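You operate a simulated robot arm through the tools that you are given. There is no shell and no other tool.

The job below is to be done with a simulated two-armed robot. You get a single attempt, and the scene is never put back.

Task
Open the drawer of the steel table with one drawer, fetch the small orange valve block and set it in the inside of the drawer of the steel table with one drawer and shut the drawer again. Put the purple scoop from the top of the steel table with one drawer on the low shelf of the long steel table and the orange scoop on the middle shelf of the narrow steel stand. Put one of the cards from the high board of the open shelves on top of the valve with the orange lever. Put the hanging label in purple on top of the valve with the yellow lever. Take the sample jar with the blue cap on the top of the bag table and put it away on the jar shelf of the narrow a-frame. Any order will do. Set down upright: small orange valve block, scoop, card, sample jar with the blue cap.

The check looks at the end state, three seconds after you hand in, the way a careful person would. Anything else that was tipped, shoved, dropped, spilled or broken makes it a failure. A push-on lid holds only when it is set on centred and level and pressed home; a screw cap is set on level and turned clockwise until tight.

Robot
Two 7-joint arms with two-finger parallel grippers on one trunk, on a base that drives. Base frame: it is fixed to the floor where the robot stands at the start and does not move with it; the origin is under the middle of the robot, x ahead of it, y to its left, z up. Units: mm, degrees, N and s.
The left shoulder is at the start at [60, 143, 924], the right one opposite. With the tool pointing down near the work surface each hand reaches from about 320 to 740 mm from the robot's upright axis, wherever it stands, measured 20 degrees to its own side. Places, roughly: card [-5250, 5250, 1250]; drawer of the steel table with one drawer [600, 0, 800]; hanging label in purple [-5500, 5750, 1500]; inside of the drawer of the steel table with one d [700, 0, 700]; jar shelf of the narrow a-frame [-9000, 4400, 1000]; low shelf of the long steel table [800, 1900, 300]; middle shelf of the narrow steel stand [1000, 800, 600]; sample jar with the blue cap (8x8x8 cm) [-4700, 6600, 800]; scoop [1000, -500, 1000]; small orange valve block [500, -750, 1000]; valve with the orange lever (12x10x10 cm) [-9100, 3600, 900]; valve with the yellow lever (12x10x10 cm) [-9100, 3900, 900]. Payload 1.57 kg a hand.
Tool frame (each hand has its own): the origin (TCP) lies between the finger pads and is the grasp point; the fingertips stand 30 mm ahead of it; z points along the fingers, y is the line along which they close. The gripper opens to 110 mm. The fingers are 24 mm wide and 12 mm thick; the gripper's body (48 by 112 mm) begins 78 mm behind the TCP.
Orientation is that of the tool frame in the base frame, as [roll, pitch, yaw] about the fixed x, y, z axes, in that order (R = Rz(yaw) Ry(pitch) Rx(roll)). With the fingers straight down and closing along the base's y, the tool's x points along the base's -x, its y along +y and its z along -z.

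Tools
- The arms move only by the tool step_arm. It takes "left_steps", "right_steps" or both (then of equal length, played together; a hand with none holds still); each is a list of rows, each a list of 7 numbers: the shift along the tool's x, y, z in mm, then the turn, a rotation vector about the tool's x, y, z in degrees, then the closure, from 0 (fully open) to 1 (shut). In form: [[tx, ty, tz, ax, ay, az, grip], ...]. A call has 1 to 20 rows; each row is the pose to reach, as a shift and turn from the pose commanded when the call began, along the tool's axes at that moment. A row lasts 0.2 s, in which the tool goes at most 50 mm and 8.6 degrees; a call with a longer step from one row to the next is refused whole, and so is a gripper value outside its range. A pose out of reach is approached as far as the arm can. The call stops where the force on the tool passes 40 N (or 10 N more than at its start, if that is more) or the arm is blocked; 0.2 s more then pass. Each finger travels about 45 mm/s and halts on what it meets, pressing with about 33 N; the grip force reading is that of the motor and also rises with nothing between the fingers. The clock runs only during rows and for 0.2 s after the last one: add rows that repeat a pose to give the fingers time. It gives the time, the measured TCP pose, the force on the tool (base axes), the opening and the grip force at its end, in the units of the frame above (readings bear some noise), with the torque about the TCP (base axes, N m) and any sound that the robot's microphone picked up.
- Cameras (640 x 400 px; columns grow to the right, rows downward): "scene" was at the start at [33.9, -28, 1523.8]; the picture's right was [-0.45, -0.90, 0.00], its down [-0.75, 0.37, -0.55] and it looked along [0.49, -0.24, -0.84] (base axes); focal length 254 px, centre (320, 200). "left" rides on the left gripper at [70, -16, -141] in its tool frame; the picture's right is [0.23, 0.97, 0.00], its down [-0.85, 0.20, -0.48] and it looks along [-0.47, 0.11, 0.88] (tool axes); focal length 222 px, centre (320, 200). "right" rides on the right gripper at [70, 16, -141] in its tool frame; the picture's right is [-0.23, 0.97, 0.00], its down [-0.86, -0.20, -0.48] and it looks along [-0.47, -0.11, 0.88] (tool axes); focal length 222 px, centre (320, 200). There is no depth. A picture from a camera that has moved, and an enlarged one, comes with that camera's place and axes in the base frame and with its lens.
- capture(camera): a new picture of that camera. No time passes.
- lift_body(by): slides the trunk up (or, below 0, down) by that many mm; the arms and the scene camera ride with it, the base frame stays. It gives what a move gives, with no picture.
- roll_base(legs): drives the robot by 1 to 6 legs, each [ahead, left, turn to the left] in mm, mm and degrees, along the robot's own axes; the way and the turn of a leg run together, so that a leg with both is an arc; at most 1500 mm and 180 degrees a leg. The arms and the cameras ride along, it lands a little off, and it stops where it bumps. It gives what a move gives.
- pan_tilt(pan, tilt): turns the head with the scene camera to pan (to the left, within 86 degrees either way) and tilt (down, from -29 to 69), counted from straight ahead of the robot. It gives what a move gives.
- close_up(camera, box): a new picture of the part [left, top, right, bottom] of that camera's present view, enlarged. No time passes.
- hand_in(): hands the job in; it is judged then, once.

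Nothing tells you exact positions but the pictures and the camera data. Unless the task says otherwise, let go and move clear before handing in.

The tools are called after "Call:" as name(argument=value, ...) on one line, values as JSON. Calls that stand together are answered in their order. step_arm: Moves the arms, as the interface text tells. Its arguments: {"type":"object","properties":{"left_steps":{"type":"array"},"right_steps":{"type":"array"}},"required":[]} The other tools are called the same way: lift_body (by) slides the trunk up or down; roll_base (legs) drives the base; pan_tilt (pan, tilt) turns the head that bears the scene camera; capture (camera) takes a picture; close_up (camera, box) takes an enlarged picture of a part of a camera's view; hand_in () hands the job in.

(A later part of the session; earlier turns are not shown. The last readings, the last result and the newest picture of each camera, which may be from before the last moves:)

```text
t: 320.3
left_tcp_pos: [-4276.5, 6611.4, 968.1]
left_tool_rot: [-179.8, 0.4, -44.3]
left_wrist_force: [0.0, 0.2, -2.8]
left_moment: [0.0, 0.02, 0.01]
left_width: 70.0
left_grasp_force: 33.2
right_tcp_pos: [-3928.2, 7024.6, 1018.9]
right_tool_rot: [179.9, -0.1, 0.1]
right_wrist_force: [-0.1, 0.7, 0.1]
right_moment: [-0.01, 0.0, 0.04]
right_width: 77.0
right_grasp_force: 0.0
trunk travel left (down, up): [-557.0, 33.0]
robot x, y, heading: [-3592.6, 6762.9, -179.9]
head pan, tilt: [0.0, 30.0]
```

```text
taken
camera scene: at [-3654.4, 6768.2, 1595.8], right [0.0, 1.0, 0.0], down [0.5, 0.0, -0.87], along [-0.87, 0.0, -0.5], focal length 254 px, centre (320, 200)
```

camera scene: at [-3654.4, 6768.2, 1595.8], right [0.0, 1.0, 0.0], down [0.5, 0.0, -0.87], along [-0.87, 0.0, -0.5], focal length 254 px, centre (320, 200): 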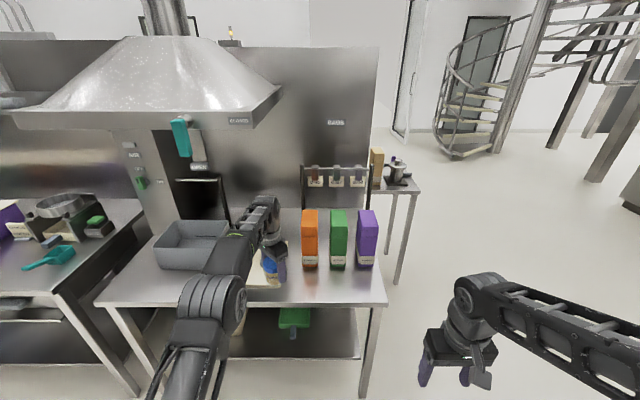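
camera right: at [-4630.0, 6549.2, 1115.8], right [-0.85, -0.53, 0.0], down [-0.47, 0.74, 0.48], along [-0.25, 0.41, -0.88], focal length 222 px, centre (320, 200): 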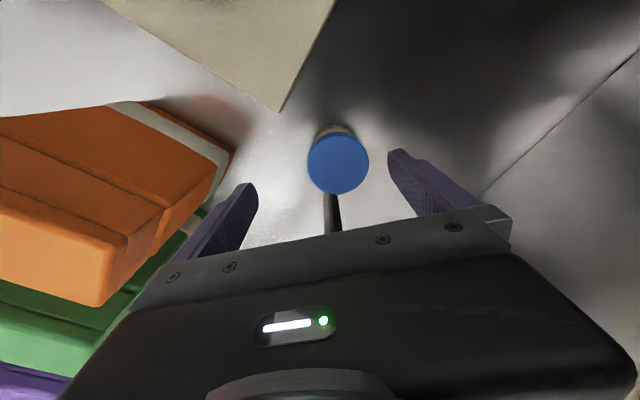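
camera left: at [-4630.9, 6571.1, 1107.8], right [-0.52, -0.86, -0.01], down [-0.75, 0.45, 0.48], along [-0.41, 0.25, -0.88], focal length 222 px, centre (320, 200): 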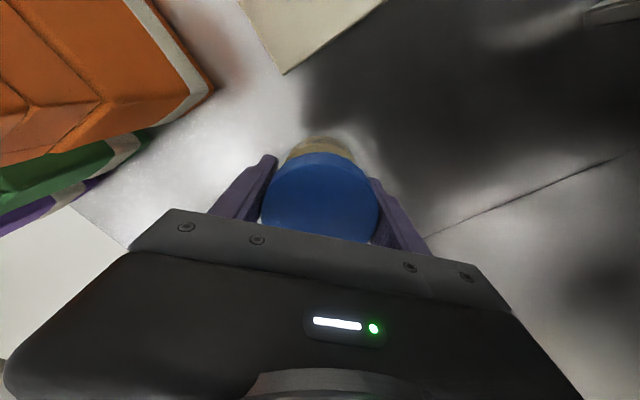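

I'll tuck the left hand with the jar in to a carrying position.

Call:
step_arm(left_steps=[[31, -14.6, -4, 0, 0, 0, 0.55], [62, -29, -8, 0, 0, -7.5, 0.55], [93, -44, -12, 0, 0, -15, 0.55], [124, -58.6, -16, 0, 0, -22.5, 0.55], [156, -73, -20, 0, 0, -30, 0.55], [187, -88, -24, 0, 0, -37.5, 0.55], [218, -102.5, -28, 0, 0, -45, 0.55], [249, -117, -32, 0, 0, -45, 0.55], [249, -117, -32, 0, 0, -45, 0.55]])

Call:
pan_tilt(pan=60, tilt=15)

Call:
capture(camera="scene")

Call:
pan_tilt(pan=-45, tilt=15)

Call:
capture(camera="scene")

```text
t: 322.3
left_tcp_pos: [-4016.1, 6520.9, 997.7]
left_tool_rot: [-179.6, 0.2, 0.7]
left_wrist_force: [-0.3, -1.0, -2.6]
left_moment: [0.01, -0.02, 0.0]
left_width: 69.8
left_grasp_force: 33.1
right_tcp_pos: [-3928.9, 7023.6, 1018.9]
right_tool_rot: [179.9, 0.0, 0.1]
right_wrist_force: [-0.6, 0.6, 0.7]
right_moment: [-0.03, -0.01, 0.01]
right_width: 76.8
right_grasp_force: 0.0
trunk travel left (down, up): [-557.0, 33.0]
robot x, y, heading: [-3598.8, 6767.0, -179.8]
head pan, tilt: [0.0, 30.0]
```

```text
t: 323.6
left_tcp_pos: [-4016.5, 6521.0, 999.1]
left_tool_rot: [-179.6, 0.2, 0.7]
left_wrist_force: [0.9, -0.3, -3.1]
left_moment: [0.0, 0.01, 0.01]
left_width: 70.0
left_grasp_force: 32.8
right_tcp_pos: [-3928.5, 7023.7, 1019.1]
right_tool_rot: [-180.0, 0.0, 0.1]
right_wrist_force: [0.0, 0.2, 0.2]
right_moment: [-0.03, 0.0, 0.0]
right_width: 77.0
right_grasp_force: 0.0
trunk travel left (down, up): [-557.0, 33.0]
robot x, y, heading: [-3594.4, 6765.5, -179.8]
head pan, tilt: [60.0, 15.0]
```

```text
taken
camera scene: at [-3610.3, 6687.3, 1620.1], right [-0.87, 0.5, 0.0], down [0.13, 0.22, -0.97], along [-0.48, -0.84, -0.26], focal length 254 px, centre (320, 200)
```

scene: 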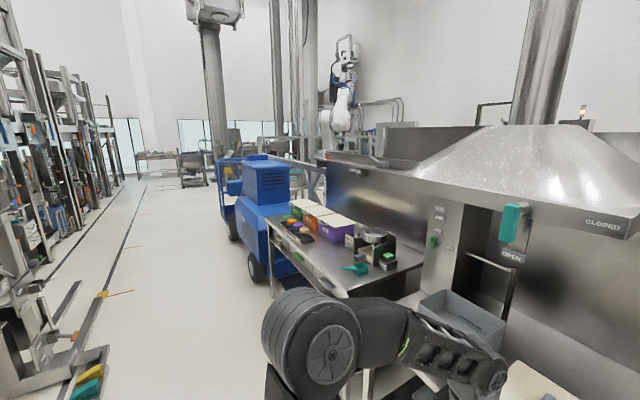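

```text
t: 325.4
left_tcp_pos: [-4016.6, 6521.1, 999.2]
left_tool_rot: [-179.6, 0.2, 0.6]
left_wrist_force: [0.2, 0.1, -3.5]
left_moment: [0.07, -0.03, -0.01]
left_width: 70.0
left_grasp_force: 33.7
right_tcp_pos: [-3928.6, 7023.6, 1019.6]
right_tool_rot: [-180.0, 0.0, 0.1]
right_wrist_force: [-0.3, -0.3, -0.1]
right_moment: [-0.01, 0.01, 0.0]
right_width: 77.1
right_grasp_force: 0.2
trunk travel left (down, up): [-557.0, 33.0]
robot x, y, heading: [-3593.3, 6765.3, -179.9]
head pan, tilt: [-45.0, 15.0]
```

```text
taken
camera scene: at [-3629.8, 6834.2, 1620.1], right [0.71, 0.71, 0.0], down [0.18, -0.18, -0.97], along [-0.68, 0.68, -0.26], focal length 254 px, centre (320, 200)
```

scene: 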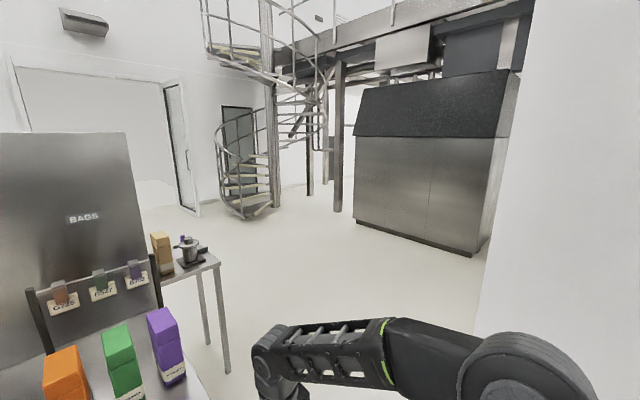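

Open floor lies beyond the right end of the bag table. I'll go round that end to find the open shelves behind.

Call:
roll_base(legs=[[0, -520, 0], [1150, -620, 0]])

Call:
pan_tilt(pan=40, tilt=15)

Call:
capture(camera="scene")

Call:
pan_tilt(pan=0, tilt=20)

Call:
capture(camera="scene")

```text
t: 334.6
left_tcp_pos: [-5175.5, 7665.0, 998.2]
left_tool_rot: [-179.5, 0.2, 0.6]
left_wrist_force: [0.3, 0.8, -3.4]
left_moment: [0.0, 0.01, 0.02]
left_width: 69.7
left_grasp_force: 32.7
right_tcp_pos: [-5087.4, 8167.6, 1019.1]
right_tool_rot: [-180.0, 0.0, 0.0]
right_wrist_force: [0.0, 0.1, -0.3]
right_moment: [0.01, 0.0, 0.01]
right_width: 76.8
right_grasp_force: 0.1
trunk travel left (down, up): [-557.0, 33.0]
robot x, y, heading: [-4751.2, 7908.2, 180.0]
head pan, tilt: [-45.0, 15.0]
```

```text
t: 336.2
left_tcp_pos: [-5174.8, 7664.5, 997.9]
left_tool_rot: [-179.7, 0.2, 0.7]
left_wrist_force: [0.7, -0.6, -3.2]
left_moment: [0.02, 0.01, 0.02]
left_width: 69.7
left_grasp_force: 33.2
right_tcp_pos: [-5087.8, 8167.9, 1018.7]
right_tool_rot: [-180.0, 0.0, 0.0]
right_wrist_force: [-0.2, -0.3, 0.1]
right_moment: [-0.02, 0.01, -0.01]
right_width: 76.9
right_grasp_force: 0.1
trunk travel left (down, up): [-557.0, 33.0]
robot x, y, heading: [-4753.8, 7911.1, 179.8]
head pan, tilt: [40.0, 15.0]
```

```text
taken
camera scene: at [-4794.2, 7851.3, 1620.1], right [-0.64, 0.77, 0.0], down [0.2, 0.17, -0.97], along [-0.74, -0.62, -0.26], focal length 254 px, centre (320, 200)
```

scene: 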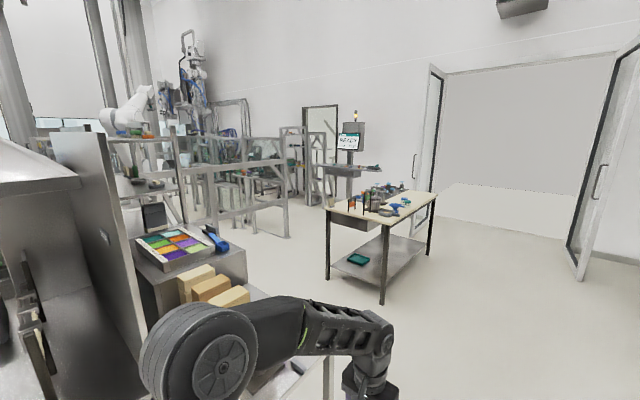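

```text
t: 337.3
left_tcp_pos: [-5175.2, 7665.3, 999.2]
left_tool_rot: [-179.6, 0.2, 0.6]
left_wrist_force: [-0.7, -0.7, -4.3]
left_moment: [0.0, 0.02, 0.0]
left_width: 70.1
left_grasp_force: 32.9
right_tcp_pos: [-5086.6, 8167.5, 1018.2]
right_tool_rot: [-179.9, 0.1, -0.1]
right_wrist_force: [-0.4, 0.3, -1.0]
right_moment: [0.0, 0.0, 0.02]
right_width: 77.1
right_grasp_force: 0.1
trunk travel left (down, up): [-557.0, 33.0]
robot x, y, heading: [-4753.5, 7903.8, 180.0]
head pan, tilt: [0.0, 20.0]
```

```text
taken
camera scene: at [-4815.7, 7911.2, 1612.0], right [0.0, 1.0, 0.0], down [0.34, 0.0, -0.94], along [-0.94, 0.0, -0.34], focal length 254 px, centre (320, 200)
```

scene: 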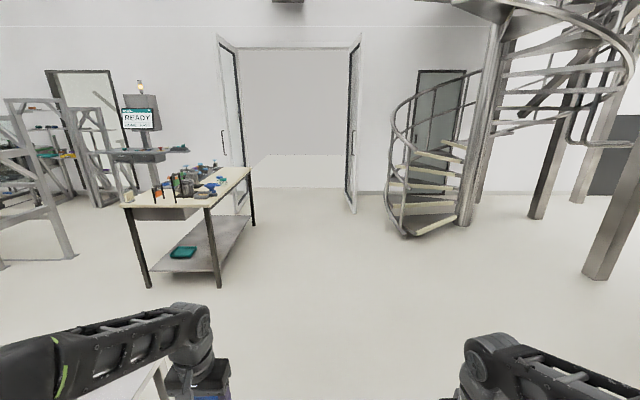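

Beyond is an area with more furniture. I'll drive on 1.2 m and turn left to look between the tables.

Call:
roll_base(legs=[[1200, 0, 0], [0, 0, 90]])

Call:
pan_tilt(pan=0, tilt=15)

Call:
capture(camera="scene")

Call:
pan_tilt(pan=40, tilt=15)

Call:
capture(camera="scene")

Call:
pan_tilt(pan=-40, tilt=15)

Call:
capture(camera="scene")

```text
t: 347.1
left_tcp_pos: [-5718.3, 7482.3, 999.3]
left_tool_rot: [-179.6, 0.2, 89.5]
left_wrist_force: [-0.8, -0.6, -3.5]
left_moment: [0.0, -0.01, 0.0]
left_width: 69.9
left_grasp_force: 33.2
right_tcp_pos: [-6218.6, 7581.9, 1018.1]
right_tool_rot: [180.0, 0.0, 88.9]
right_wrist_force: [-0.1, 0.6, 0.2]
right_moment: [0.01, -0.02, 0.0]
right_width: 77.1
right_grasp_force: 0.0
trunk travel left (down, up): [-557.0, 33.0]
robot x, y, heading: [-5950.3, 7907.8, -91.1]
head pan, tilt: [0.0, 20.0]
```

```text
t: 347.8
left_tcp_pos: [-5718.4, 7483.3, 999.4]
left_tool_rot: [-179.7, 0.1, 89.6]
left_wrist_force: [0.0, -0.2, -3.3]
left_moment: [0.0, 0.01, -0.02]
left_width: 70.0
left_grasp_force: 32.9
right_tcp_pos: [-6219.3, 7581.7, 1018.7]
right_tool_rot: [180.0, 0.0, 88.9]
right_wrist_force: [0.6, 0.4, -0.4]
right_moment: [-0.04, 0.02, 0.0]
right_width: 77.0
right_grasp_force: 0.0
trunk travel left (down, up): [-557.0, 33.0]
robot x, y, heading: [-5956.2, 7910.1, -91.3]
head pan, tilt: [0.0, 15.0]
```

```text
taken
camera scene: at [-5953.8, 7850.7, 1620.1], right [-1.0, 0.02, 0.0], down [0.01, 0.26, -0.97], along [-0.02, -0.97, -0.26], focal length 254 px, centre (320, 200)
```

scene: 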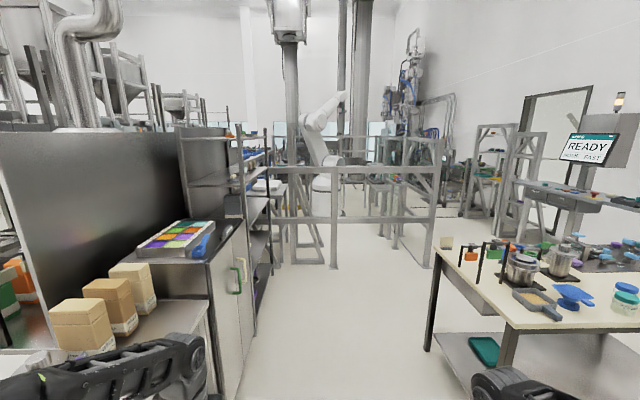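

```text
t: 348.9
left_tcp_pos: [-5717.2, 7483.8, 999.8]
left_tool_rot: [-179.6, 0.2, 89.7]
left_wrist_force: [0.3, -0.8, -2.5]
left_moment: [-0.03, 0.0, -0.02]
left_width: 69.8
left_grasp_force: 32.6
right_tcp_pos: [-6220.4, 7582.6, 1018.7]
right_tool_rot: [180.0, -0.1, 88.9]
right_wrist_force: [0.4, 0.2, 1.2]
right_moment: [0.03, 0.01, -0.01]
right_width: 76.9
right_grasp_force: 0.0
trunk travel left (down, up): [-557.0, 33.0]
robot x, y, heading: [-5953.8, 7913.5, -91.1]
head pan, tilt: [40.0, 15.0]
```

```text
taken
camera scene: at [-5893.4, 7871.3, 1620.1], right [-0.78, -0.63, 0.0], down [-0.16, 0.2, -0.97], along [0.61, -0.75, -0.26], focal length 254 px, centre (320, 200)
```

scene: 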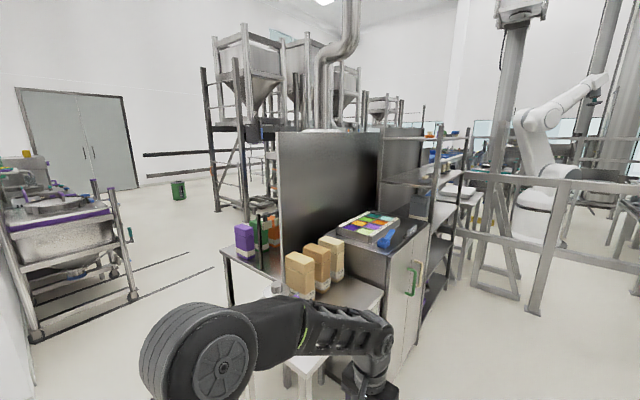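

```text
t: 350.4
left_tcp_pos: [-5718.1, 7485.4, 998.9]
left_tool_rot: [-179.7, 0.2, 89.6]
left_wrist_force: [1.0, 1.5, -2.7]
left_moment: [-0.05, 0.03, 0.04]
left_width: 69.9
left_grasp_force: 32.8
right_tcp_pos: [-6218.4, 7582.1, 1019.2]
right_tool_rot: [-179.9, -0.1, 89.0]
right_wrist_force: [-0.5, 0.0, 0.1]
right_moment: [0.01, -0.05, -0.03]
right_width: 77.0
right_grasp_force: 0.1
trunk travel left (down, up): [-557.0, 33.0]
robot x, y, heading: [-5952.8, 7914.2, -91.3]
head pan, tilt: [-40.0, 15.0]
```

```text
taken
camera scene: at [-6013.3, 7873.7, 1620.1], right [-0.75, 0.66, 0.0], down [0.17, 0.2, -0.97], along [-0.63, -0.73, -0.26], focal length 254 px, centre (320, 200)
```

scene: 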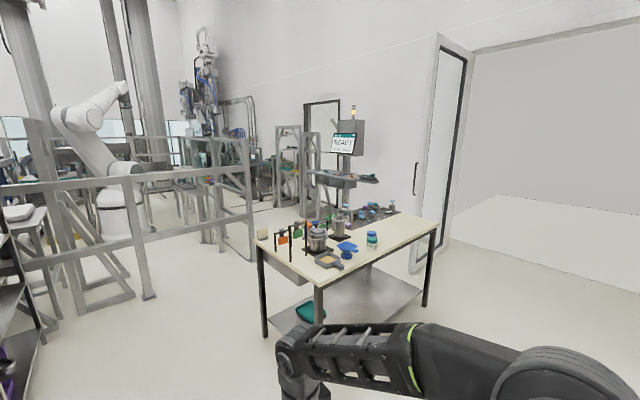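

The open shelves are along the left of this aisle and the wooden table on the right. I'll drive down the aisle towards them.

Call:
roll_base(legs=[[1450, -110, 1.2]])

Call:
pan_tilt(pan=60, tilt=15)

Call:
capture(camera="scene")

Call:
pan_tilt(pan=0, tilt=20)

Call:
capture(camera="scene")

```text
t: 357.7
left_tcp_pos: [-5839.5, 6018.2, 1000.5]
left_tool_rot: [-179.6, 0.1, 90.4]
left_wrist_force: [-0.1, -0.5, -2.5]
left_moment: [0.01, 0.02, -0.02]
left_width: 70.0
left_grasp_force: 32.9
right_tcp_pos: [-6341.2, 6109.1, 1019.5]
right_tool_rot: [-180.0, 0.0, 89.7]
right_wrist_force: [1.1, 0.2, -0.4]
right_moment: [0.03, -0.02, -0.01]
right_width: 77.2
right_grasp_force: 0.0
trunk travel left (down, up): [-557.0, 33.0]
robot x, y, heading: [-6080.3, 6442.2, -90.1]
head pan, tilt: [-40.0, 15.0]
```

```text
t: 359.5
left_tcp_pos: [-5838.7, 6019.2, 998.6]
left_tool_rot: [-179.6, 0.1, 90.4]
left_wrist_force: [-0.1, -0.3, -3.4]
left_moment: [0.01, -0.02, 0.0]
left_width: 70.2
left_grasp_force: 33.1
right_tcp_pos: [-6341.6, 6110.7, 1018.4]
right_tool_rot: [180.0, 0.0, 89.7]
right_wrist_force: [-0.1, 0.5, -0.1]
right_moment: [0.01, 0.02, 0.0]
right_width: 77.2
right_grasp_force: 0.0
trunk travel left (down, up): [-557.0, 33.0]
robot x, y, heading: [-6082.9, 6443.3, -90.3]
head pan, tilt: [60.0, 15.0]
```

```text
taken
camera scene: at [-5999.5, 6428.2, 1620.1], right [-0.51, -0.86, 0.0], down [-0.22, 0.13, -0.97], along [0.83, -0.49, -0.26], focal length 254 px, centre (320, 200)
```

scene: 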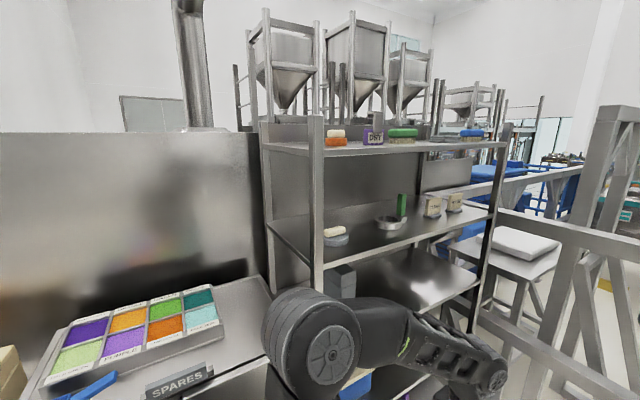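

```text
t: 360.8
left_tcp_pos: [-5839.0, 6018.2, 998.4]
left_tool_rot: [-179.6, 0.2, 90.4]
left_wrist_force: [-0.7, 0.4, -2.8]
left_moment: [0.0, -0.01, -0.02]
left_width: 69.9
left_grasp_force: 32.8
right_tcp_pos: [-6342.0, 6109.8, 1018.4]
right_tool_rot: [179.9, 0.0, 89.7]
right_wrist_force: [0.3, 0.6, -0.1]
right_moment: [0.03, 0.0, -0.02]
right_width: 77.0
right_grasp_force: 0.0
trunk travel left (down, up): [-557.0, 33.0]
robot x, y, heading: [-6083.5, 6445.0, -90.4]
head pan, tilt: [0.0, 20.0]
```

```text
taken
camera scene: at [-6080.5, 6382.2, 1612.0], right [-1.0, 0.0, 0.0], down [0.0, 0.34, -0.94], along [0.0, -0.94, -0.34], focal length 254 px, centre (320, 200)
```

scene: 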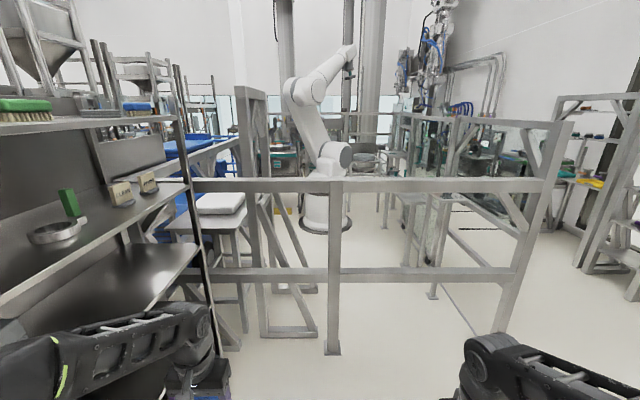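

Here are the open shelves: brushes on the top board, a ring and cream cards on the next one. I'll zoom in.

Call:
pan_tilt(pan=60, tilt=15)

Call:
close_up(camera="scene", box=[300, 110, 500, 260])

Call:
close_up(camera="scene", box=[310, 115, 410, 165])

Call:
close_up(camera="scene", box=[370, 180, 470, 250])

```text
t: 362.1
left_tcp_pos: [-5839.5, 6018.1, 998.8]
left_tool_rot: [-179.6, 0.2, 90.5]
left_wrist_force: [-0.4, 0.7, -3.5]
left_moment: [0.01, -0.02, -0.01]
left_width: 69.8
left_grasp_force: 32.5
right_tcp_pos: [-6342.2, 6109.0, 1019.2]
right_tool_rot: [-180.0, 0.0, 89.7]
right_wrist_force: [0.0, 0.5, -0.5]
right_moment: [-0.01, -0.01, -0.02]
right_width: 77.2
right_grasp_force: 0.0
trunk travel left (down, up): [-557.0, 33.0]
robot x, y, heading: [-6079.5, 6438.5, -90.4]
head pan, tilt: [60.0, 15.0]
```

```text
2.67 times, centred on (400, 185) of scene
camera zoom: at [-5999.5, 6428.2, 1620.1], right [-0.51, -0.86, 0.0], down [-0.22, 0.13, -0.97], along [0.83, -0.49, -0.26], focal length 676 px, centre (107, 240)
```

zoom: 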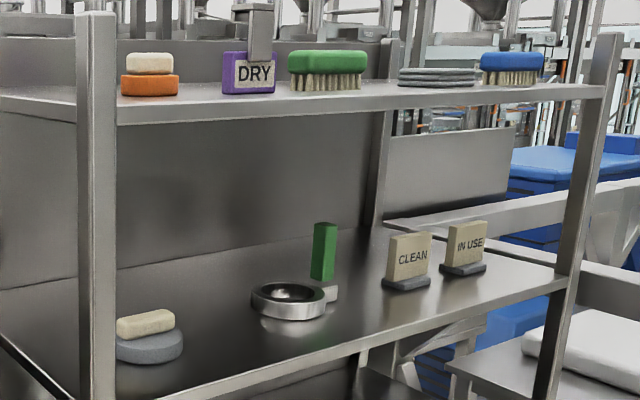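

```text
6.40 times, centred on (360, 140) of scene
camera zoom: at [-5999.5, 6428.2, 1620.1], right [-0.51, -0.86, 0.0], down [-0.22, 0.13, -0.97], along [0.83, -0.49, -0.26], focal length 1622 px, centre (64, 584)
```

zoom: 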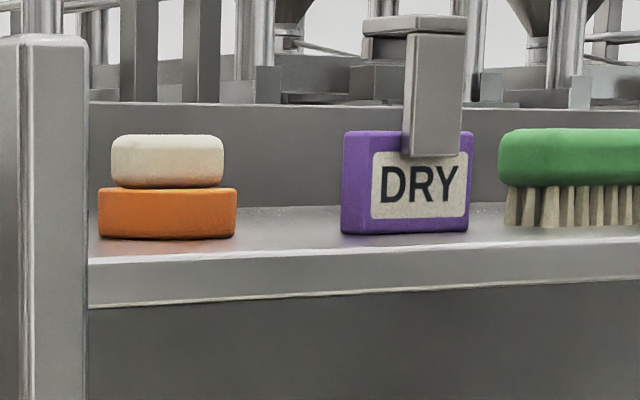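

```text
5.71 times, centred on (420, 215) of scene
camera zoom: at [-5999.5, 6428.2, 1620.1], right [-0.51, -0.86, 0.0], down [-0.22, 0.13, -0.97], along [0.83, -0.49, -0.26], focal length 1448 px, centre (-251, 114)
```

zoom: 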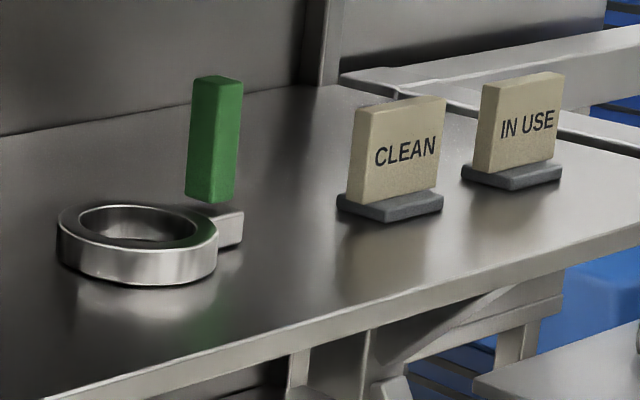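

The cards ("CLEAN", "IN USE") stand on a board at about z≈1250, and the purple "DRY" label hangs by a metal hook near the top board at z≈1600. A fence runs at y≈5070. I'll drive closer and face the shelves.

Call:
roll_base(legs=[[640, 0, 0.3], [0, 0, 90]])

Call:
pan_tilt(pan=0, tilt=10)

Call:
capture(camera="scene")

Call:
close_up(camera="scene", box=[180, 120, 420, 260])

```text
t: 369.4
left_tcp_pos: [-5656.8, 6044.7, 998.9]
left_tool_rot: [-179.6, 0.1, -180.0]
left_wrist_force: [0.1, 0.7, -3.1]
left_moment: [-0.02, 0.0, 0.01]
left_width: 70.2
left_grasp_force: 32.1
right_tcp_pos: [-5751.0, 5541.3, 1018.7]
right_tool_rot: [-179.9, 0.0, 179.4]
right_wrist_force: [0.3, 0.1, 0.1]
right_moment: [0.02, 0.0, 0.03]
right_width: 76.9
right_grasp_force: 0.0
trunk travel left (down, up): [-557.0, 33.0]
robot x, y, heading: [-6083.7, 5803.7, -0.8]
head pan, tilt: [60.0, 15.0]
```

```text
t: 370.7
left_tcp_pos: [-5657.2, 6043.5, 998.9]
left_tool_rot: [-179.6, 0.1, 180.0]
left_wrist_force: [0.7, -0.6, -2.5]
left_moment: [-0.01, -0.03, -0.02]
left_width: 70.0
left_grasp_force: 33.0
right_tcp_pos: [-5752.4, 5541.7, 1018.7]
right_tool_rot: [-180.0, -0.1, 179.4]
right_wrist_force: [1.3, -0.2, -0.6]
right_moment: [0.01, 0.0, 0.02]
right_width: 76.9
right_grasp_force: 0.0
trunk travel left (down, up): [-557.0, 33.0]
robot x, y, heading: [-6083.6, 5804.8, -0.9]
head pan, tilt: [0.0, 10.0]
```

```text
taken
camera scene: at [-6018.3, 5807.7, 1628.2], right [-0.01, -1.0, 0.0], down [-0.17, 0.0, -0.98], along [0.98, -0.01, -0.17], focal length 254 px, centre (320, 200)
```

scene: 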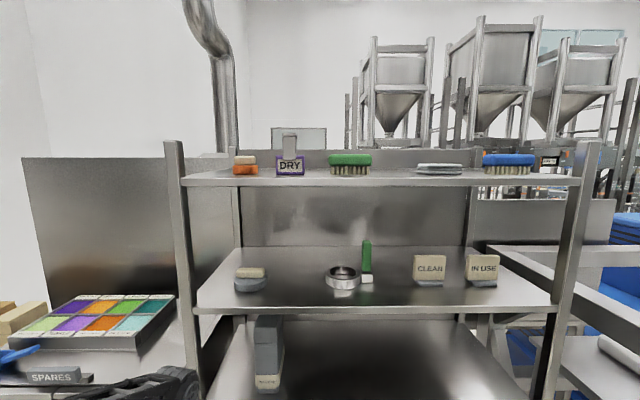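

```text
2.67 times, centred on (300, 190) of scene
camera zoom: at [-6018.3, 5807.7, 1628.2], right [-0.01, -1.0, 0.0], down [-0.17, 0.0, -0.98], along [0.98, -0.01, -0.17], focal length 676 px, centre (373, 227)
```

zoom: 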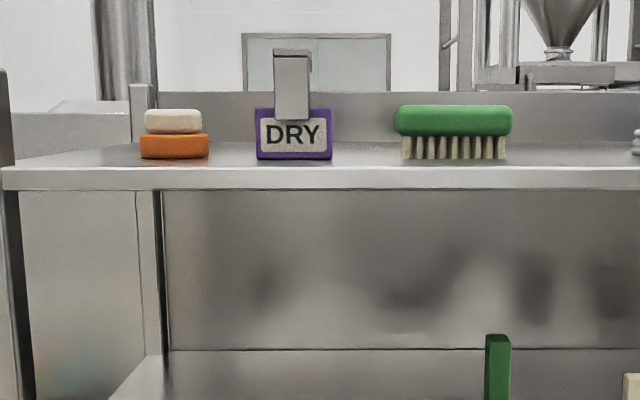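

The label is at ≈(−5378, 5872, 1604) standing on the top board, and the "CLEAN" card at ≈(−5343, 5480, 1265). I'll deliver the jar first so both hands are free for these. I'll turn and head for the a-frame.

Call:
roll_base(legs=[[-120, 0, 0], [0, 0, 180]])

Call:
pan_tilt(pan=0, tilt=15)

Call:
capture(camera="scene")

Call:
pan_tilt(pan=35, tilt=15)

Call:
capture(camera="scene")

```text
t: 379.4
left_tcp_pos: [-6623.3, 5558.8, 999.3]
left_tool_rot: [-179.6, 0.1, 1.2]
left_wrist_force: [-0.3, -0.2, -3.1]
left_moment: [0.0, -0.01, 0.0]
left_width: 70.1
left_grasp_force: 32.9
right_tcp_pos: [-6537.8, 6063.4, 1017.9]
right_tool_rot: [180.0, 0.0, 0.5]
right_wrist_force: [-0.6, 0.5, -0.3]
right_moment: [0.02, 0.01, 0.0]
right_width: 77.0
right_grasp_force: 0.0
trunk travel left (down, up): [-557.0, 33.0]
robot x, y, heading: [-6201.7, 5808.2, -179.5]
head pan, tilt: [0.0, 10.0]
```

```text
t: 380.0
left_tcp_pos: [-6622.3, 5557.9, 999.5]
left_tool_rot: [-179.6, 0.1, 1.1]
left_wrist_force: [0.0, -0.2, -3.3]
left_moment: [0.03, 0.0, -0.01]
left_width: 70.1
left_grasp_force: 32.8
right_tcp_pos: [-6537.8, 6063.0, 1020.0]
right_tool_rot: [179.9, -0.1, 0.5]
right_wrist_force: [-0.1, 0.3, 1.0]
right_moment: [0.03, -0.01, -0.02]
right_width: 77.2
right_grasp_force: 0.0
trunk travel left (down, up): [-557.0, 33.0]
robot x, y, heading: [-6199.3, 5807.5, -179.6]
head pan, tilt: [0.0, 15.0]
```

```text
taken
camera scene: at [-6265.3, 5809.0, 1620.1], right [-0.01, 1.0, 0.0], down [0.26, 0.0, -0.97], along [-0.97, -0.01, -0.26], focal length 254 px, centre (320, 200)
```

scene: 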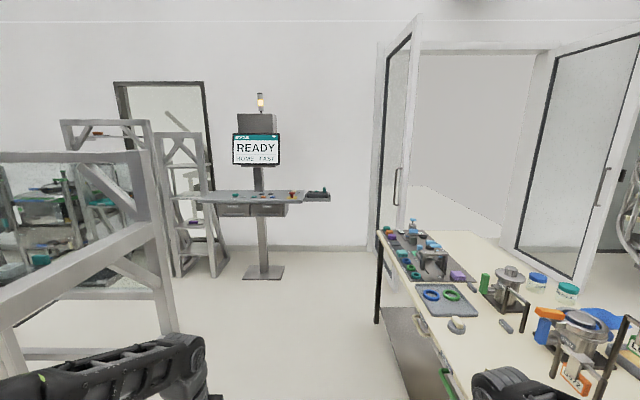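

```text
t: 381.0
left_tcp_pos: [-6624.0, 5559.6, 997.8]
left_tool_rot: [-179.6, 0.2, 1.0]
left_wrist_force: [0.1, 0.0, -3.4]
left_moment: [-0.02, 0.0, -0.01]
left_width: 69.7
left_grasp_force: 33.1
right_tcp_pos: [-6538.0, 6064.7, 1018.6]
right_tool_rot: [179.9, 0.0, 0.5]
right_wrist_force: [0.1, 0.6, 0.2]
right_moment: [-0.01, 0.0, 0.02]
right_width: 77.1
right_grasp_force: 0.0
trunk travel left (down, up): [-557.0, 33.0]
robot x, y, heading: [-6201.7, 5807.2, -179.5]
head pan, tilt: [35.0, 15.0]
```

```text
taken
camera scene: at [-6248.0, 5755.6, 1620.1], right [-0.58, 0.81, 0.0], down [0.21, 0.15, -0.97], along [-0.79, -0.56, -0.26], focal length 254 px, centre (320, 200)
```

scene: 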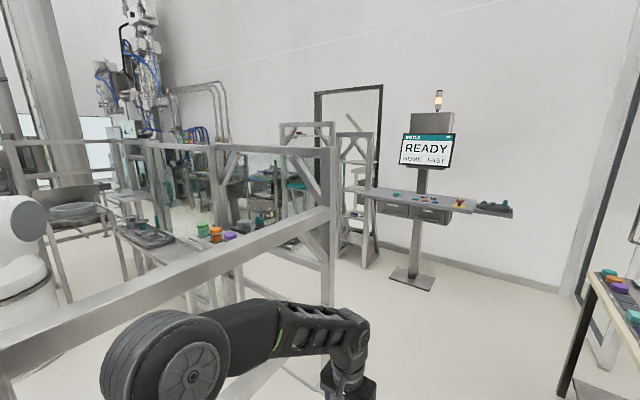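

The fence slants away to about (−8000, 4550), so the aisle widens ahead. I'll drive forward in two legs, easing left of the wooden table.

Call:
roll_base(legs=[[700, 230, 0], [950, 100, -0.5]])

Call:
pan_tilt(pan=30, tilt=20)

Call:
capture(camera="scene")

Call:
close_up(camera="scene", box=[160, 80, 360, 280])

```text
t: 389.6
left_tcp_pos: [-8281.5, 5225.0, 998.2]
left_tool_rot: [-179.6, 0.1, 0.8]
left_wrist_force: [-0.4, 0.4, -3.9]
left_moment: [0.02, 0.0, -0.04]
left_width: 69.6
left_grasp_force: 33.2
right_tcp_pos: [-8194.0, 5728.0, 1018.9]
right_tool_rot: [179.9, 0.0, 0.1]
right_wrist_force: [0.1, -0.5, 0.3]
right_moment: [-0.03, -0.01, -0.04]
right_width: 77.0
right_grasp_force: 0.2
trunk travel left (down, up): [-557.0, 33.0]
robot x, y, heading: [-7858.2, 5469.3, -179.9]
head pan, tilt: [35.0, 15.0]
```

```text
t: 390.3
left_tcp_pos: [-8280.5, 5225.5, 998.7]
left_tool_rot: [-179.6, 0.1, 0.9]
left_wrist_force: [0.4, -0.4, -3.1]
left_moment: [-0.02, 0.0, 0.01]
left_width: 69.9
left_grasp_force: 32.6
right_tcp_pos: [-8193.2, 5727.8, 1018.4]
right_tool_rot: [180.0, 0.0, 0.2]
right_wrist_force: [0.2, 0.1, 0.4]
right_moment: [0.0, -0.02, -0.02]
right_width: 77.2
right_grasp_force: 0.0
trunk travel left (down, up): [-557.0, 33.0]
robot x, y, heading: [-7856.8, 5470.1, -179.9]
head pan, tilt: [30.0, 20.0]
```

```text
taken
camera scene: at [-7908.6, 5426.9, 1612.0], right [-0.5, 0.86, 0.0], down [0.3, 0.17, -0.94], along [-0.81, -0.47, -0.34], focal length 254 px, centre (320, 200)
```

scene: 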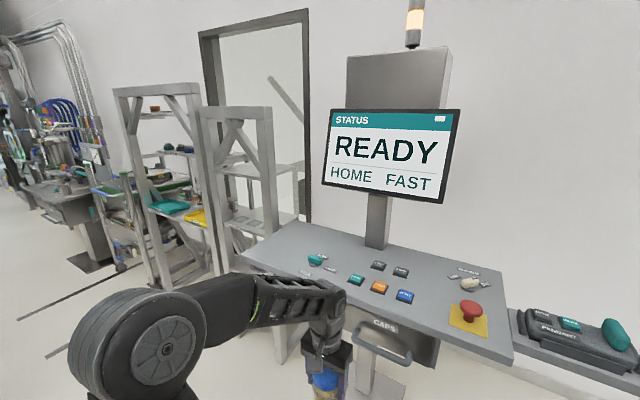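

```text
2.00 times, centred on (260, 180) of scene
camera zoom: at [-7908.6, 5426.9, 1612.0], right [-0.5, 0.86, 0.0], down [0.3, 0.17, -0.94], along [-0.81, -0.47, -0.34], focal length 507 px, centre (440, 240)
```

zoom: 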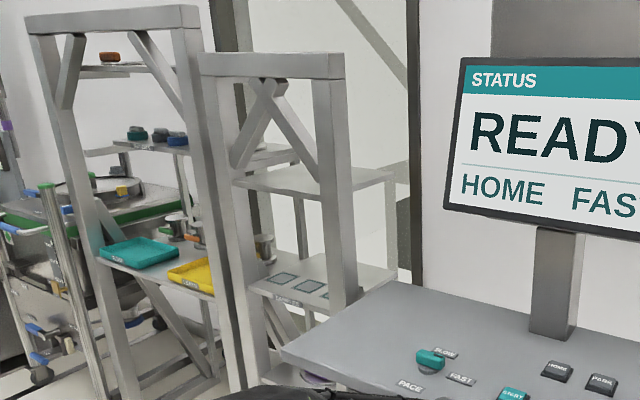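

The two a-frames are to the left of the console. I need to see how the fence limits the space there, so I'll look further left.

Call:
pan_tilt(pan=75, tilt=20)

Call:
capture(camera="scene")

Call:
pan_tilt(pan=45, tilt=35)

Call:
capture(camera="scene")

```text
t: 391.4
left_tcp_pos: [-8279.8, 5225.1, 999.1]
left_tool_rot: [-179.6, 0.1, 0.8]
left_wrist_force: [-0.1, 0.4, -3.4]
left_moment: [0.0, 0.0, 0.02]
left_width: 70.0
left_grasp_force: 33.2
right_tcp_pos: [-8192.4, 5729.0, 1018.4]
right_tool_rot: [-180.0, 0.0, 0.2]
right_wrist_force: [-0.3, 0.2, -0.6]
right_moment: [0.02, -0.04, -0.01]
right_width: 77.1
right_grasp_force: 0.0
trunk travel left (down, up): [-557.0, 33.0]
robot x, y, heading: [-7857.0, 5474.2, -179.9]
head pan, tilt: [75.0, 20.0]
```

```text
taken
camera scene: at [-7852.1, 5383.7, 1612.0], right [-0.97, 0.26, 0.0], down [0.09, 0.33, -0.94], along [-0.24, -0.91, -0.34], focal length 254 px, centre (320, 200)
```

scene: 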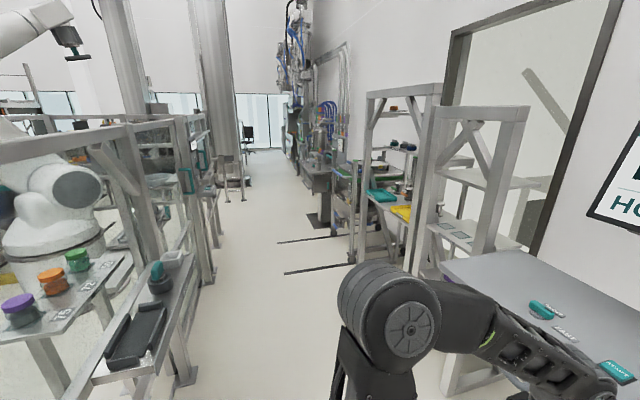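

```text
t: 392.4
left_tcp_pos: [-8280.3, 5225.8, 999.6]
left_tool_rot: [-179.7, 0.1, 0.9]
left_wrist_force: [-0.1, 0.5, -3.1]
left_moment: [-0.02, 0.0, 0.02]
left_width: 70.0
left_grasp_force: 33.1
right_tcp_pos: [-8193.2, 5728.6, 1018.4]
right_tool_rot: [180.0, 0.0, 0.2]
right_wrist_force: [-0.9, 0.7, -0.8]
right_moment: [0.01, -0.01, -0.01]
right_width: 77.2
right_grasp_force: 0.0
trunk travel left (down, up): [-557.0, 33.0]
robot x, y, heading: [-7858.9, 5469.7, -179.9]
head pan, tilt: [45.0, 35.0]
```

```text
taken
camera scene: at [-7890.3, 5411.1, 1588.1], right [-0.71, 0.7, 0.0], down [0.4, 0.41, -0.82], along [-0.58, -0.58, -0.57], focal length 254 px, centre (320, 200)
```

scene: 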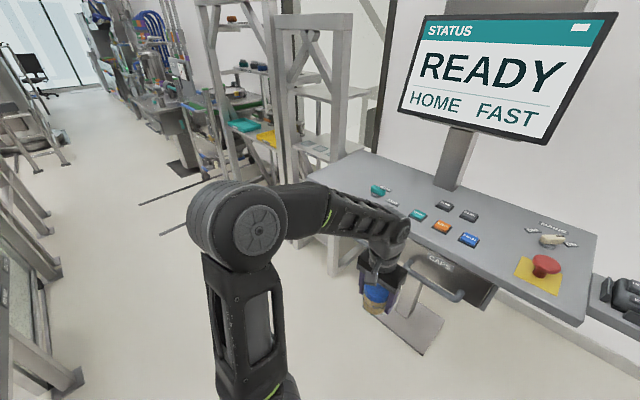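

There is a 1.5 m aisle between the robot cell (x≈−7330) and the a-frames (front ≈−8870). I'll strafe left along it to face the narrow a-frame.

Call:
roll_base(legs=[[0, 950, 0]])

Call:
pan_tilt(pan=0, tilt=25)

Call:
capture(camera="scene")

Call:
pan_tilt(pan=40, tilt=20)

Call:
capture(camera="scene")

```text
t: 397.3
left_tcp_pos: [-8276.7, 4273.3, 998.2]
left_tool_rot: [-179.6, 0.2, 1.0]
left_wrist_force: [0.5, -1.1, -2.9]
left_moment: [0.0, -0.02, -0.04]
left_width: 70.0
left_grasp_force: 33.4
right_tcp_pos: [-8190.0, 4778.6, 1018.5]
right_tool_rot: [-179.8, 0.0, 0.3]
right_wrist_force: [0.0, 0.7, 0.1]
right_moment: [0.0, -0.02, 0.02]
right_width: 77.1
right_grasp_force: 0.1
trunk travel left (down, up): [-557.0, 33.0]
robot x, y, heading: [-7854.9, 4513.3, -179.5]
head pan, tilt: [45.0, 35.0]
```

```text
t: 398.5
left_tcp_pos: [-8275.7, 4275.0, 999.3]
left_tool_rot: [-179.6, 0.2, 1.0]
left_wrist_force: [-0.1, 0.5, -2.7]
left_moment: [0.03, 0.02, -0.02]
left_width: 69.8
left_grasp_force: 32.8
right_tcp_pos: [-8189.2, 4776.6, 1019.4]
right_tool_rot: [179.9, 0.0, 0.3]
right_wrist_force: [0.0, -0.1, -0.1]
right_moment: [-0.02, 0.02, -0.02]
right_width: 77.2
right_grasp_force: 0.1
trunk travel left (down, up): [-557.0, 33.0]
robot x, y, heading: [-7853.3, 4520.3, -179.4]
head pan, tilt: [0.0, 25.0]
```

```text
taken
camera scene: at [-7916.5, 4523.3, 1603.9], right [-0.01, 1.0, 0.0], down [0.42, 0.0, -0.91], along [-0.91, -0.01, -0.42], focal length 254 px, centre (320, 200)
```

scene: 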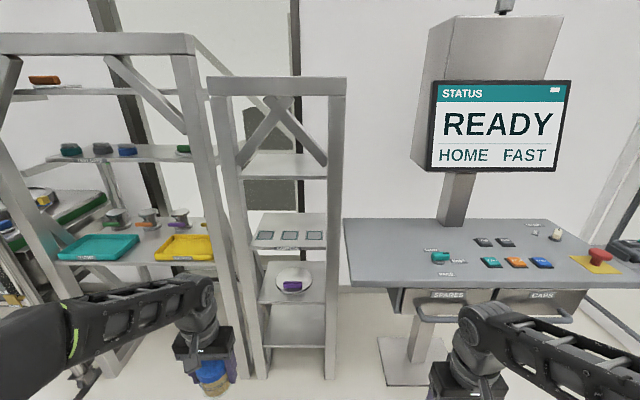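

```text
t: 399.5
left_tcp_pos: [-8276.6, 4275.1, 999.5]
left_tool_rot: [-179.6, 0.2, 1.0]
left_wrist_force: [0.3, -0.1, -3.3]
left_moment: [-0.02, -0.02, -0.01]
left_width: 70.0
left_grasp_force: 33.1
right_tcp_pos: [-8190.1, 4777.4, 1018.5]
right_tool_rot: [-180.0, 0.0, 0.3]
right_wrist_force: [0.1, 0.6, 0.5]
right_moment: [0.02, 0.04, -0.01]
right_width: 77.0
right_grasp_force: 0.2
trunk travel left (down, up): [-557.0, 33.0]
robot x, y, heading: [-7852.8, 4519.3, -179.8]
head pan, tilt: [40.0, 20.0]
```

```text
taken
camera scene: at [-7895.5, 4463.7, 1611.9], right [-0.65, 0.76, 0.0], down [0.26, 0.22, -0.94], along [-0.72, -0.61, -0.34], focal length 254 px, centre (320, 200)
```

scene: 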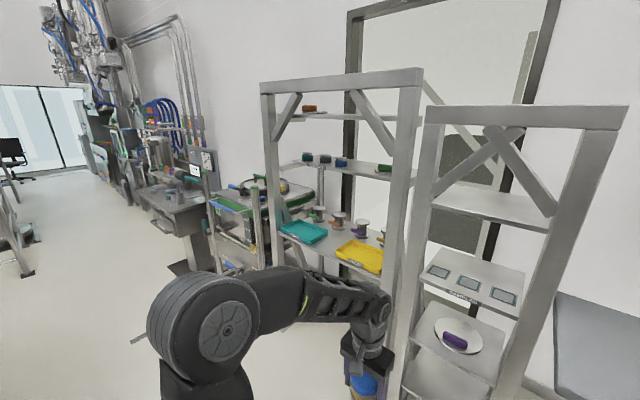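

I see the narrow a-frame with three square pads on one shelf, and objects on the wide a-frame. I'll zoom in on both.

Call:
pan_tilt(pan=0, tilt=25)

Call:
close_up(camera="scene", box=[200, 140, 360, 300])

Call:
close_up(camera="scene", box=[20, 130, 240, 280])

Call:
close_up(camera="scene", box=[0, 60, 220, 170])

```text
t: 400.6
left_tcp_pos: [-8275.0, 4273.8, 998.2]
left_tool_rot: [-179.6, 0.1, 1.1]
left_wrist_force: [0.9, 0.6, -3.1]
left_moment: [0.02, -0.06, 0.04]
left_width: 70.1
left_grasp_force: 33.6
right_tcp_pos: [-8190.2, 4777.9, 1019.3]
right_tool_rot: [-179.9, 0.0, 0.4]
right_wrist_force: [-0.4, 0.4, -0.6]
right_moment: [0.06, 0.0, -0.01]
right_width: 77.0
right_grasp_force: 0.0
trunk travel left (down, up): [-557.0, 33.0]
robot x, y, heading: [-7855.9, 4518.0, -179.8]
head pan, tilt: [0.0, 25.0]
```

```text
2.50 times, centred on (280, 220) of scene
camera zoom: at [-7916.5, 4523.3, 1603.9], right [-0.01, 1.0, 0.0], down [0.42, 0.0, -0.91], along [-0.91, -0.01, -0.42], focal length 634 px, centre (420, 150)
```

zoom: 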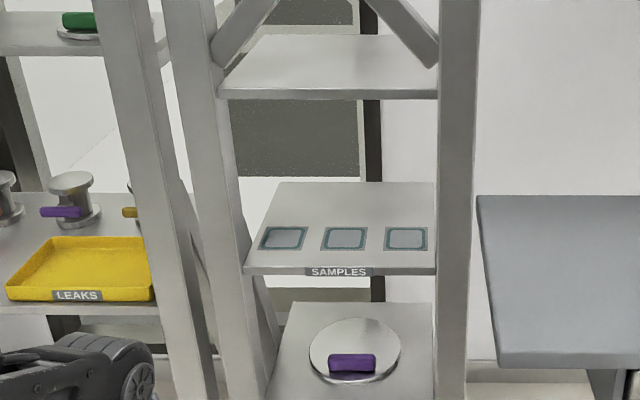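

```text
2.67 times, centred on (130, 205) of scene
camera zoom: at [-7916.5, 4523.3, 1603.9], right [-0.01, 1.0, 0.0], down [0.42, 0.0, -0.91], along [-0.91, -0.01, -0.42], focal length 676 px, centre (827, 187)
```

zoom: 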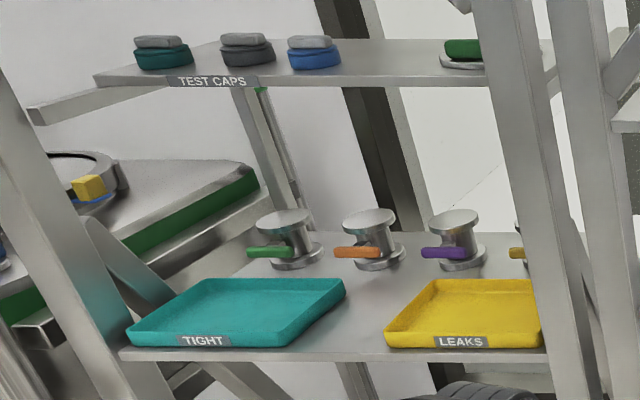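

```text
2.91 times, centred on (110, 115) of scene
camera zoom: at [-7916.5, 4523.3, 1603.9], right [-0.01, 1.0, 0.0], down [0.42, 0.0, -0.91], along [-0.91, -0.01, -0.42], focal length 737 px, centre (931, 447)
```

zoom: 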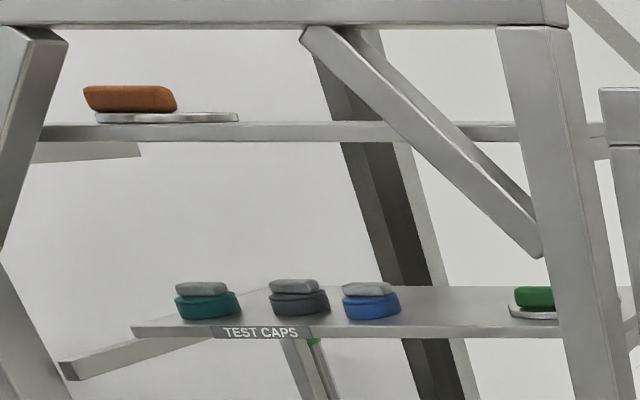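

The valves are spools with flat top discs behind the "TIGHT" and "LEAKS" trays, and the "SAMPLES" shelf (z≈940) has a board only ~310 mm above it – too low for a downward hand. So I'll hand the jar over to the right hand pointing forward. First I'll bring the left hand with the jar to the centre, turned 90°.

Call:
roll_base(legs=[[0, 140, -0.3]])

Call:
step_arm(left_steps=[[-18, -19, 6, 0, 0, 8.2, 0.55], [-36, -38, 12, 0, 0, 16.4, 0.55], [-54, -58, 19, 0, 0, 24.5, 0.55], [-72, -77, 25, 0, 0, 32.7, 0.55], [-90, -97, 31, 0, 0, 40.9, 0.55], [-108, -116, 37, 0, 0, 49.1, 0.55], [-126, -136, 43, 0, 0, 57.3, 0.55], [-144, -155, 50, 0, 0, 65.5, 0.55], [-162, -174, 56, 0, 0, 73.6, 0.55], [-180, -194, 62, 0, 0, 81.8, 0.55], [-198, -213, 68, 0, 0, 90, 0.55], [-198, -213, 68, 0, 0, 90, 0.55]])

Call:
pan_tilt(pan=0, tilt=40)

Call:
capture(camera="scene")

```text
t: 401.9
left_tcp_pos: [-8277.3, 4132.9, 999.8]
left_tool_rot: [-179.5, 0.2, 0.8]
left_wrist_force: [0.6, -0.3, -2.9]
left_moment: [-0.01, 0.0, 0.0]
left_width: 70.1
left_grasp_force: 33.5
right_tcp_pos: [-8186.5, 4636.1, 1019.3]
right_tool_rot: [-179.8, 0.0, 0.2]
right_wrist_force: [0.8, 0.1, 0.1]
right_moment: [0.06, -0.01, -0.02]
right_width: 77.0
right_grasp_force: 0.0
trunk travel left (down, up): [-557.0, 33.0]
robot x, y, heading: [-7854.2, 4377.9, -180.0]
head pan, tilt: [0.0, 25.0]
```

```text
t: 404.5
left_tcp_pos: [-8476.7, 4344.5, 934.0]
left_tool_rot: [179.9, 0.5, -89.3]
left_wrist_force: [-0.1, -0.2, -3.9]
left_moment: [-0.02, 0.04, 0.03]
left_width: 69.9
left_grasp_force: 32.6
right_tcp_pos: [-8186.9, 4636.9, 1019.8]
right_tool_rot: [-179.9, 0.0, 0.1]
right_wrist_force: [-0.3, 0.7, 0.2]
right_moment: [-0.04, 0.02, 0.01]
right_width: 76.9
right_grasp_force: 0.1
trunk travel left (down, up): [-557.0, 33.0]
robot x, y, heading: [-7854.0, 4377.3, -180.0]
head pan, tilt: [0.0, 25.0]
```

```text
t: 405.3
left_tcp_pos: [-8477.5, 4344.8, 933.4]
left_tool_rot: [180.0, 0.4, -89.3]
left_wrist_force: [0.4, -0.5, -3.8]
left_moment: [-0.04, -0.01, -0.03]
left_width: 69.9
left_grasp_force: 33.2
right_tcp_pos: [-8187.6, 4637.0, 1018.7]
right_tool_rot: [-179.9, 0.0, 0.2]
right_wrist_force: [0.0, -0.1, -0.2]
right_moment: [0.02, 0.01, 0.0]
right_width: 76.9
right_grasp_force: 0.1
trunk travel left (down, up): [-557.0, 33.0]
robot x, y, heading: [-7853.1, 4376.3, -180.1]
head pan, tilt: [0.0, 40.0]
```

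```text
taken
camera scene: at [-7909.1, 4381.5, 1580.6], right [0.0, 1.0, 0.0], down [0.64, 0.0, -0.77], along [-0.77, 0.0, -0.64], focal length 254 px, centre (320, 200)
```

scene: 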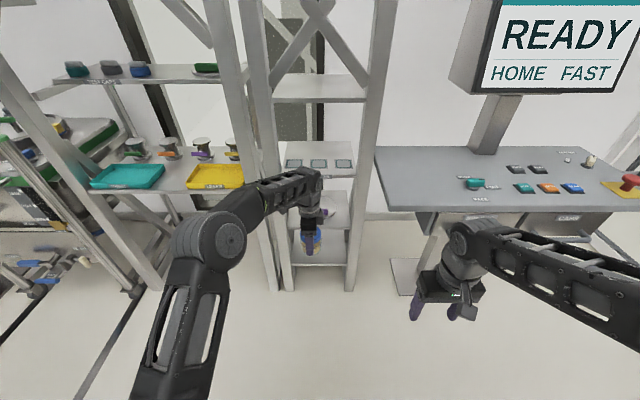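

The jar is in front at centre. I'll now pitch the right hand to point forward, 25° below level, beside and behind the jar.

Call:
step_arm(right_steps=[[-20, 12, 6, 0, -7.5, 0, 0.1], [-41, 24, 13, 0, -15, 0, 0], [-62, 36, 20, 0, -22.5, 0, 0], [-82, 48, 26, 0, -30, 0, 0], [-103, 61, 33, 0, -37.5, 0, 0], [-124, 73, 40, 0, -45, 0, 0], [-145, 85, 46, 0, -52.5, 0, 0], [-165, 98, 53, 0, -60, 0, 0], [-186, 110, 60, 0, -65, 0, 0], [-186, 110, 60, 0, -65, 0, 0]])

Call:
capture(camera="scene")

Call:
capture(camera="right")

```text
t: 407.5
left_tcp_pos: [-8477.2, 4344.6, 933.8]
left_tool_rot: [179.9, 0.4, -89.3]
left_wrist_force: [0.6, -0.5, -2.6]
left_moment: [0.0, -0.01, 0.02]
left_width: 70.1
left_grasp_force: 32.9
right_tcp_pos: [-8380.4, 4525.7, 957.0]
right_tool_rot: [-180.0, 65.2, 0.0]
right_wrist_force: [-0.1, 0.6, 0.7]
right_moment: [0.0, -0.03, 0.01]
right_width: 110.0
right_grasp_force: 0.0
right hand out of reach, approached as far as the arm can: row 5, 6, 7, 8, 9, 10
trunk travel left (down, up): [-557.0, 33.0]
robot x, y, heading: [-7857.4, 4382.5, -180.0]
head pan, tilt: [0.0, 40.0]
```

```text
taken
camera scene: at [-7908.8, 4381.5, 1580.6], right [0.0, 1.0, 0.0], down [0.64, 0.0, -0.77], along [-0.77, 0.0, -0.64], focal length 254 px, centre (320, 200)
```

scene: 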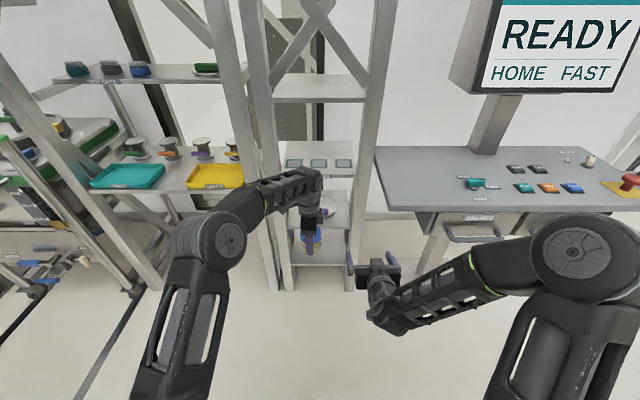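

```text
taken
camera right: at [-8221.0, 4510.6, 954.0], right [-0.09, -0.97, 0.21], down [0.07, 0.2, 0.98], along [-0.99, 0.11, 0.05], focal length 222 px, centre (320, 200)
```

right: 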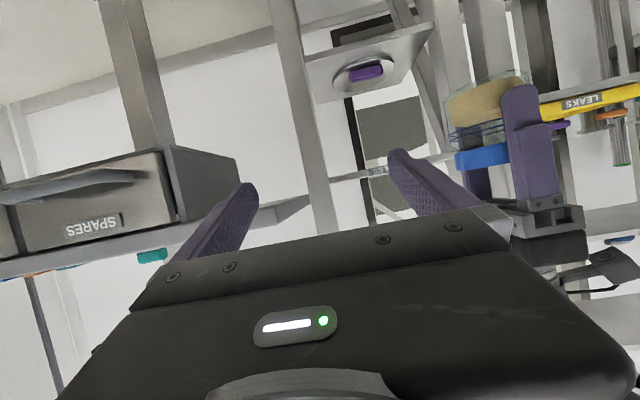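

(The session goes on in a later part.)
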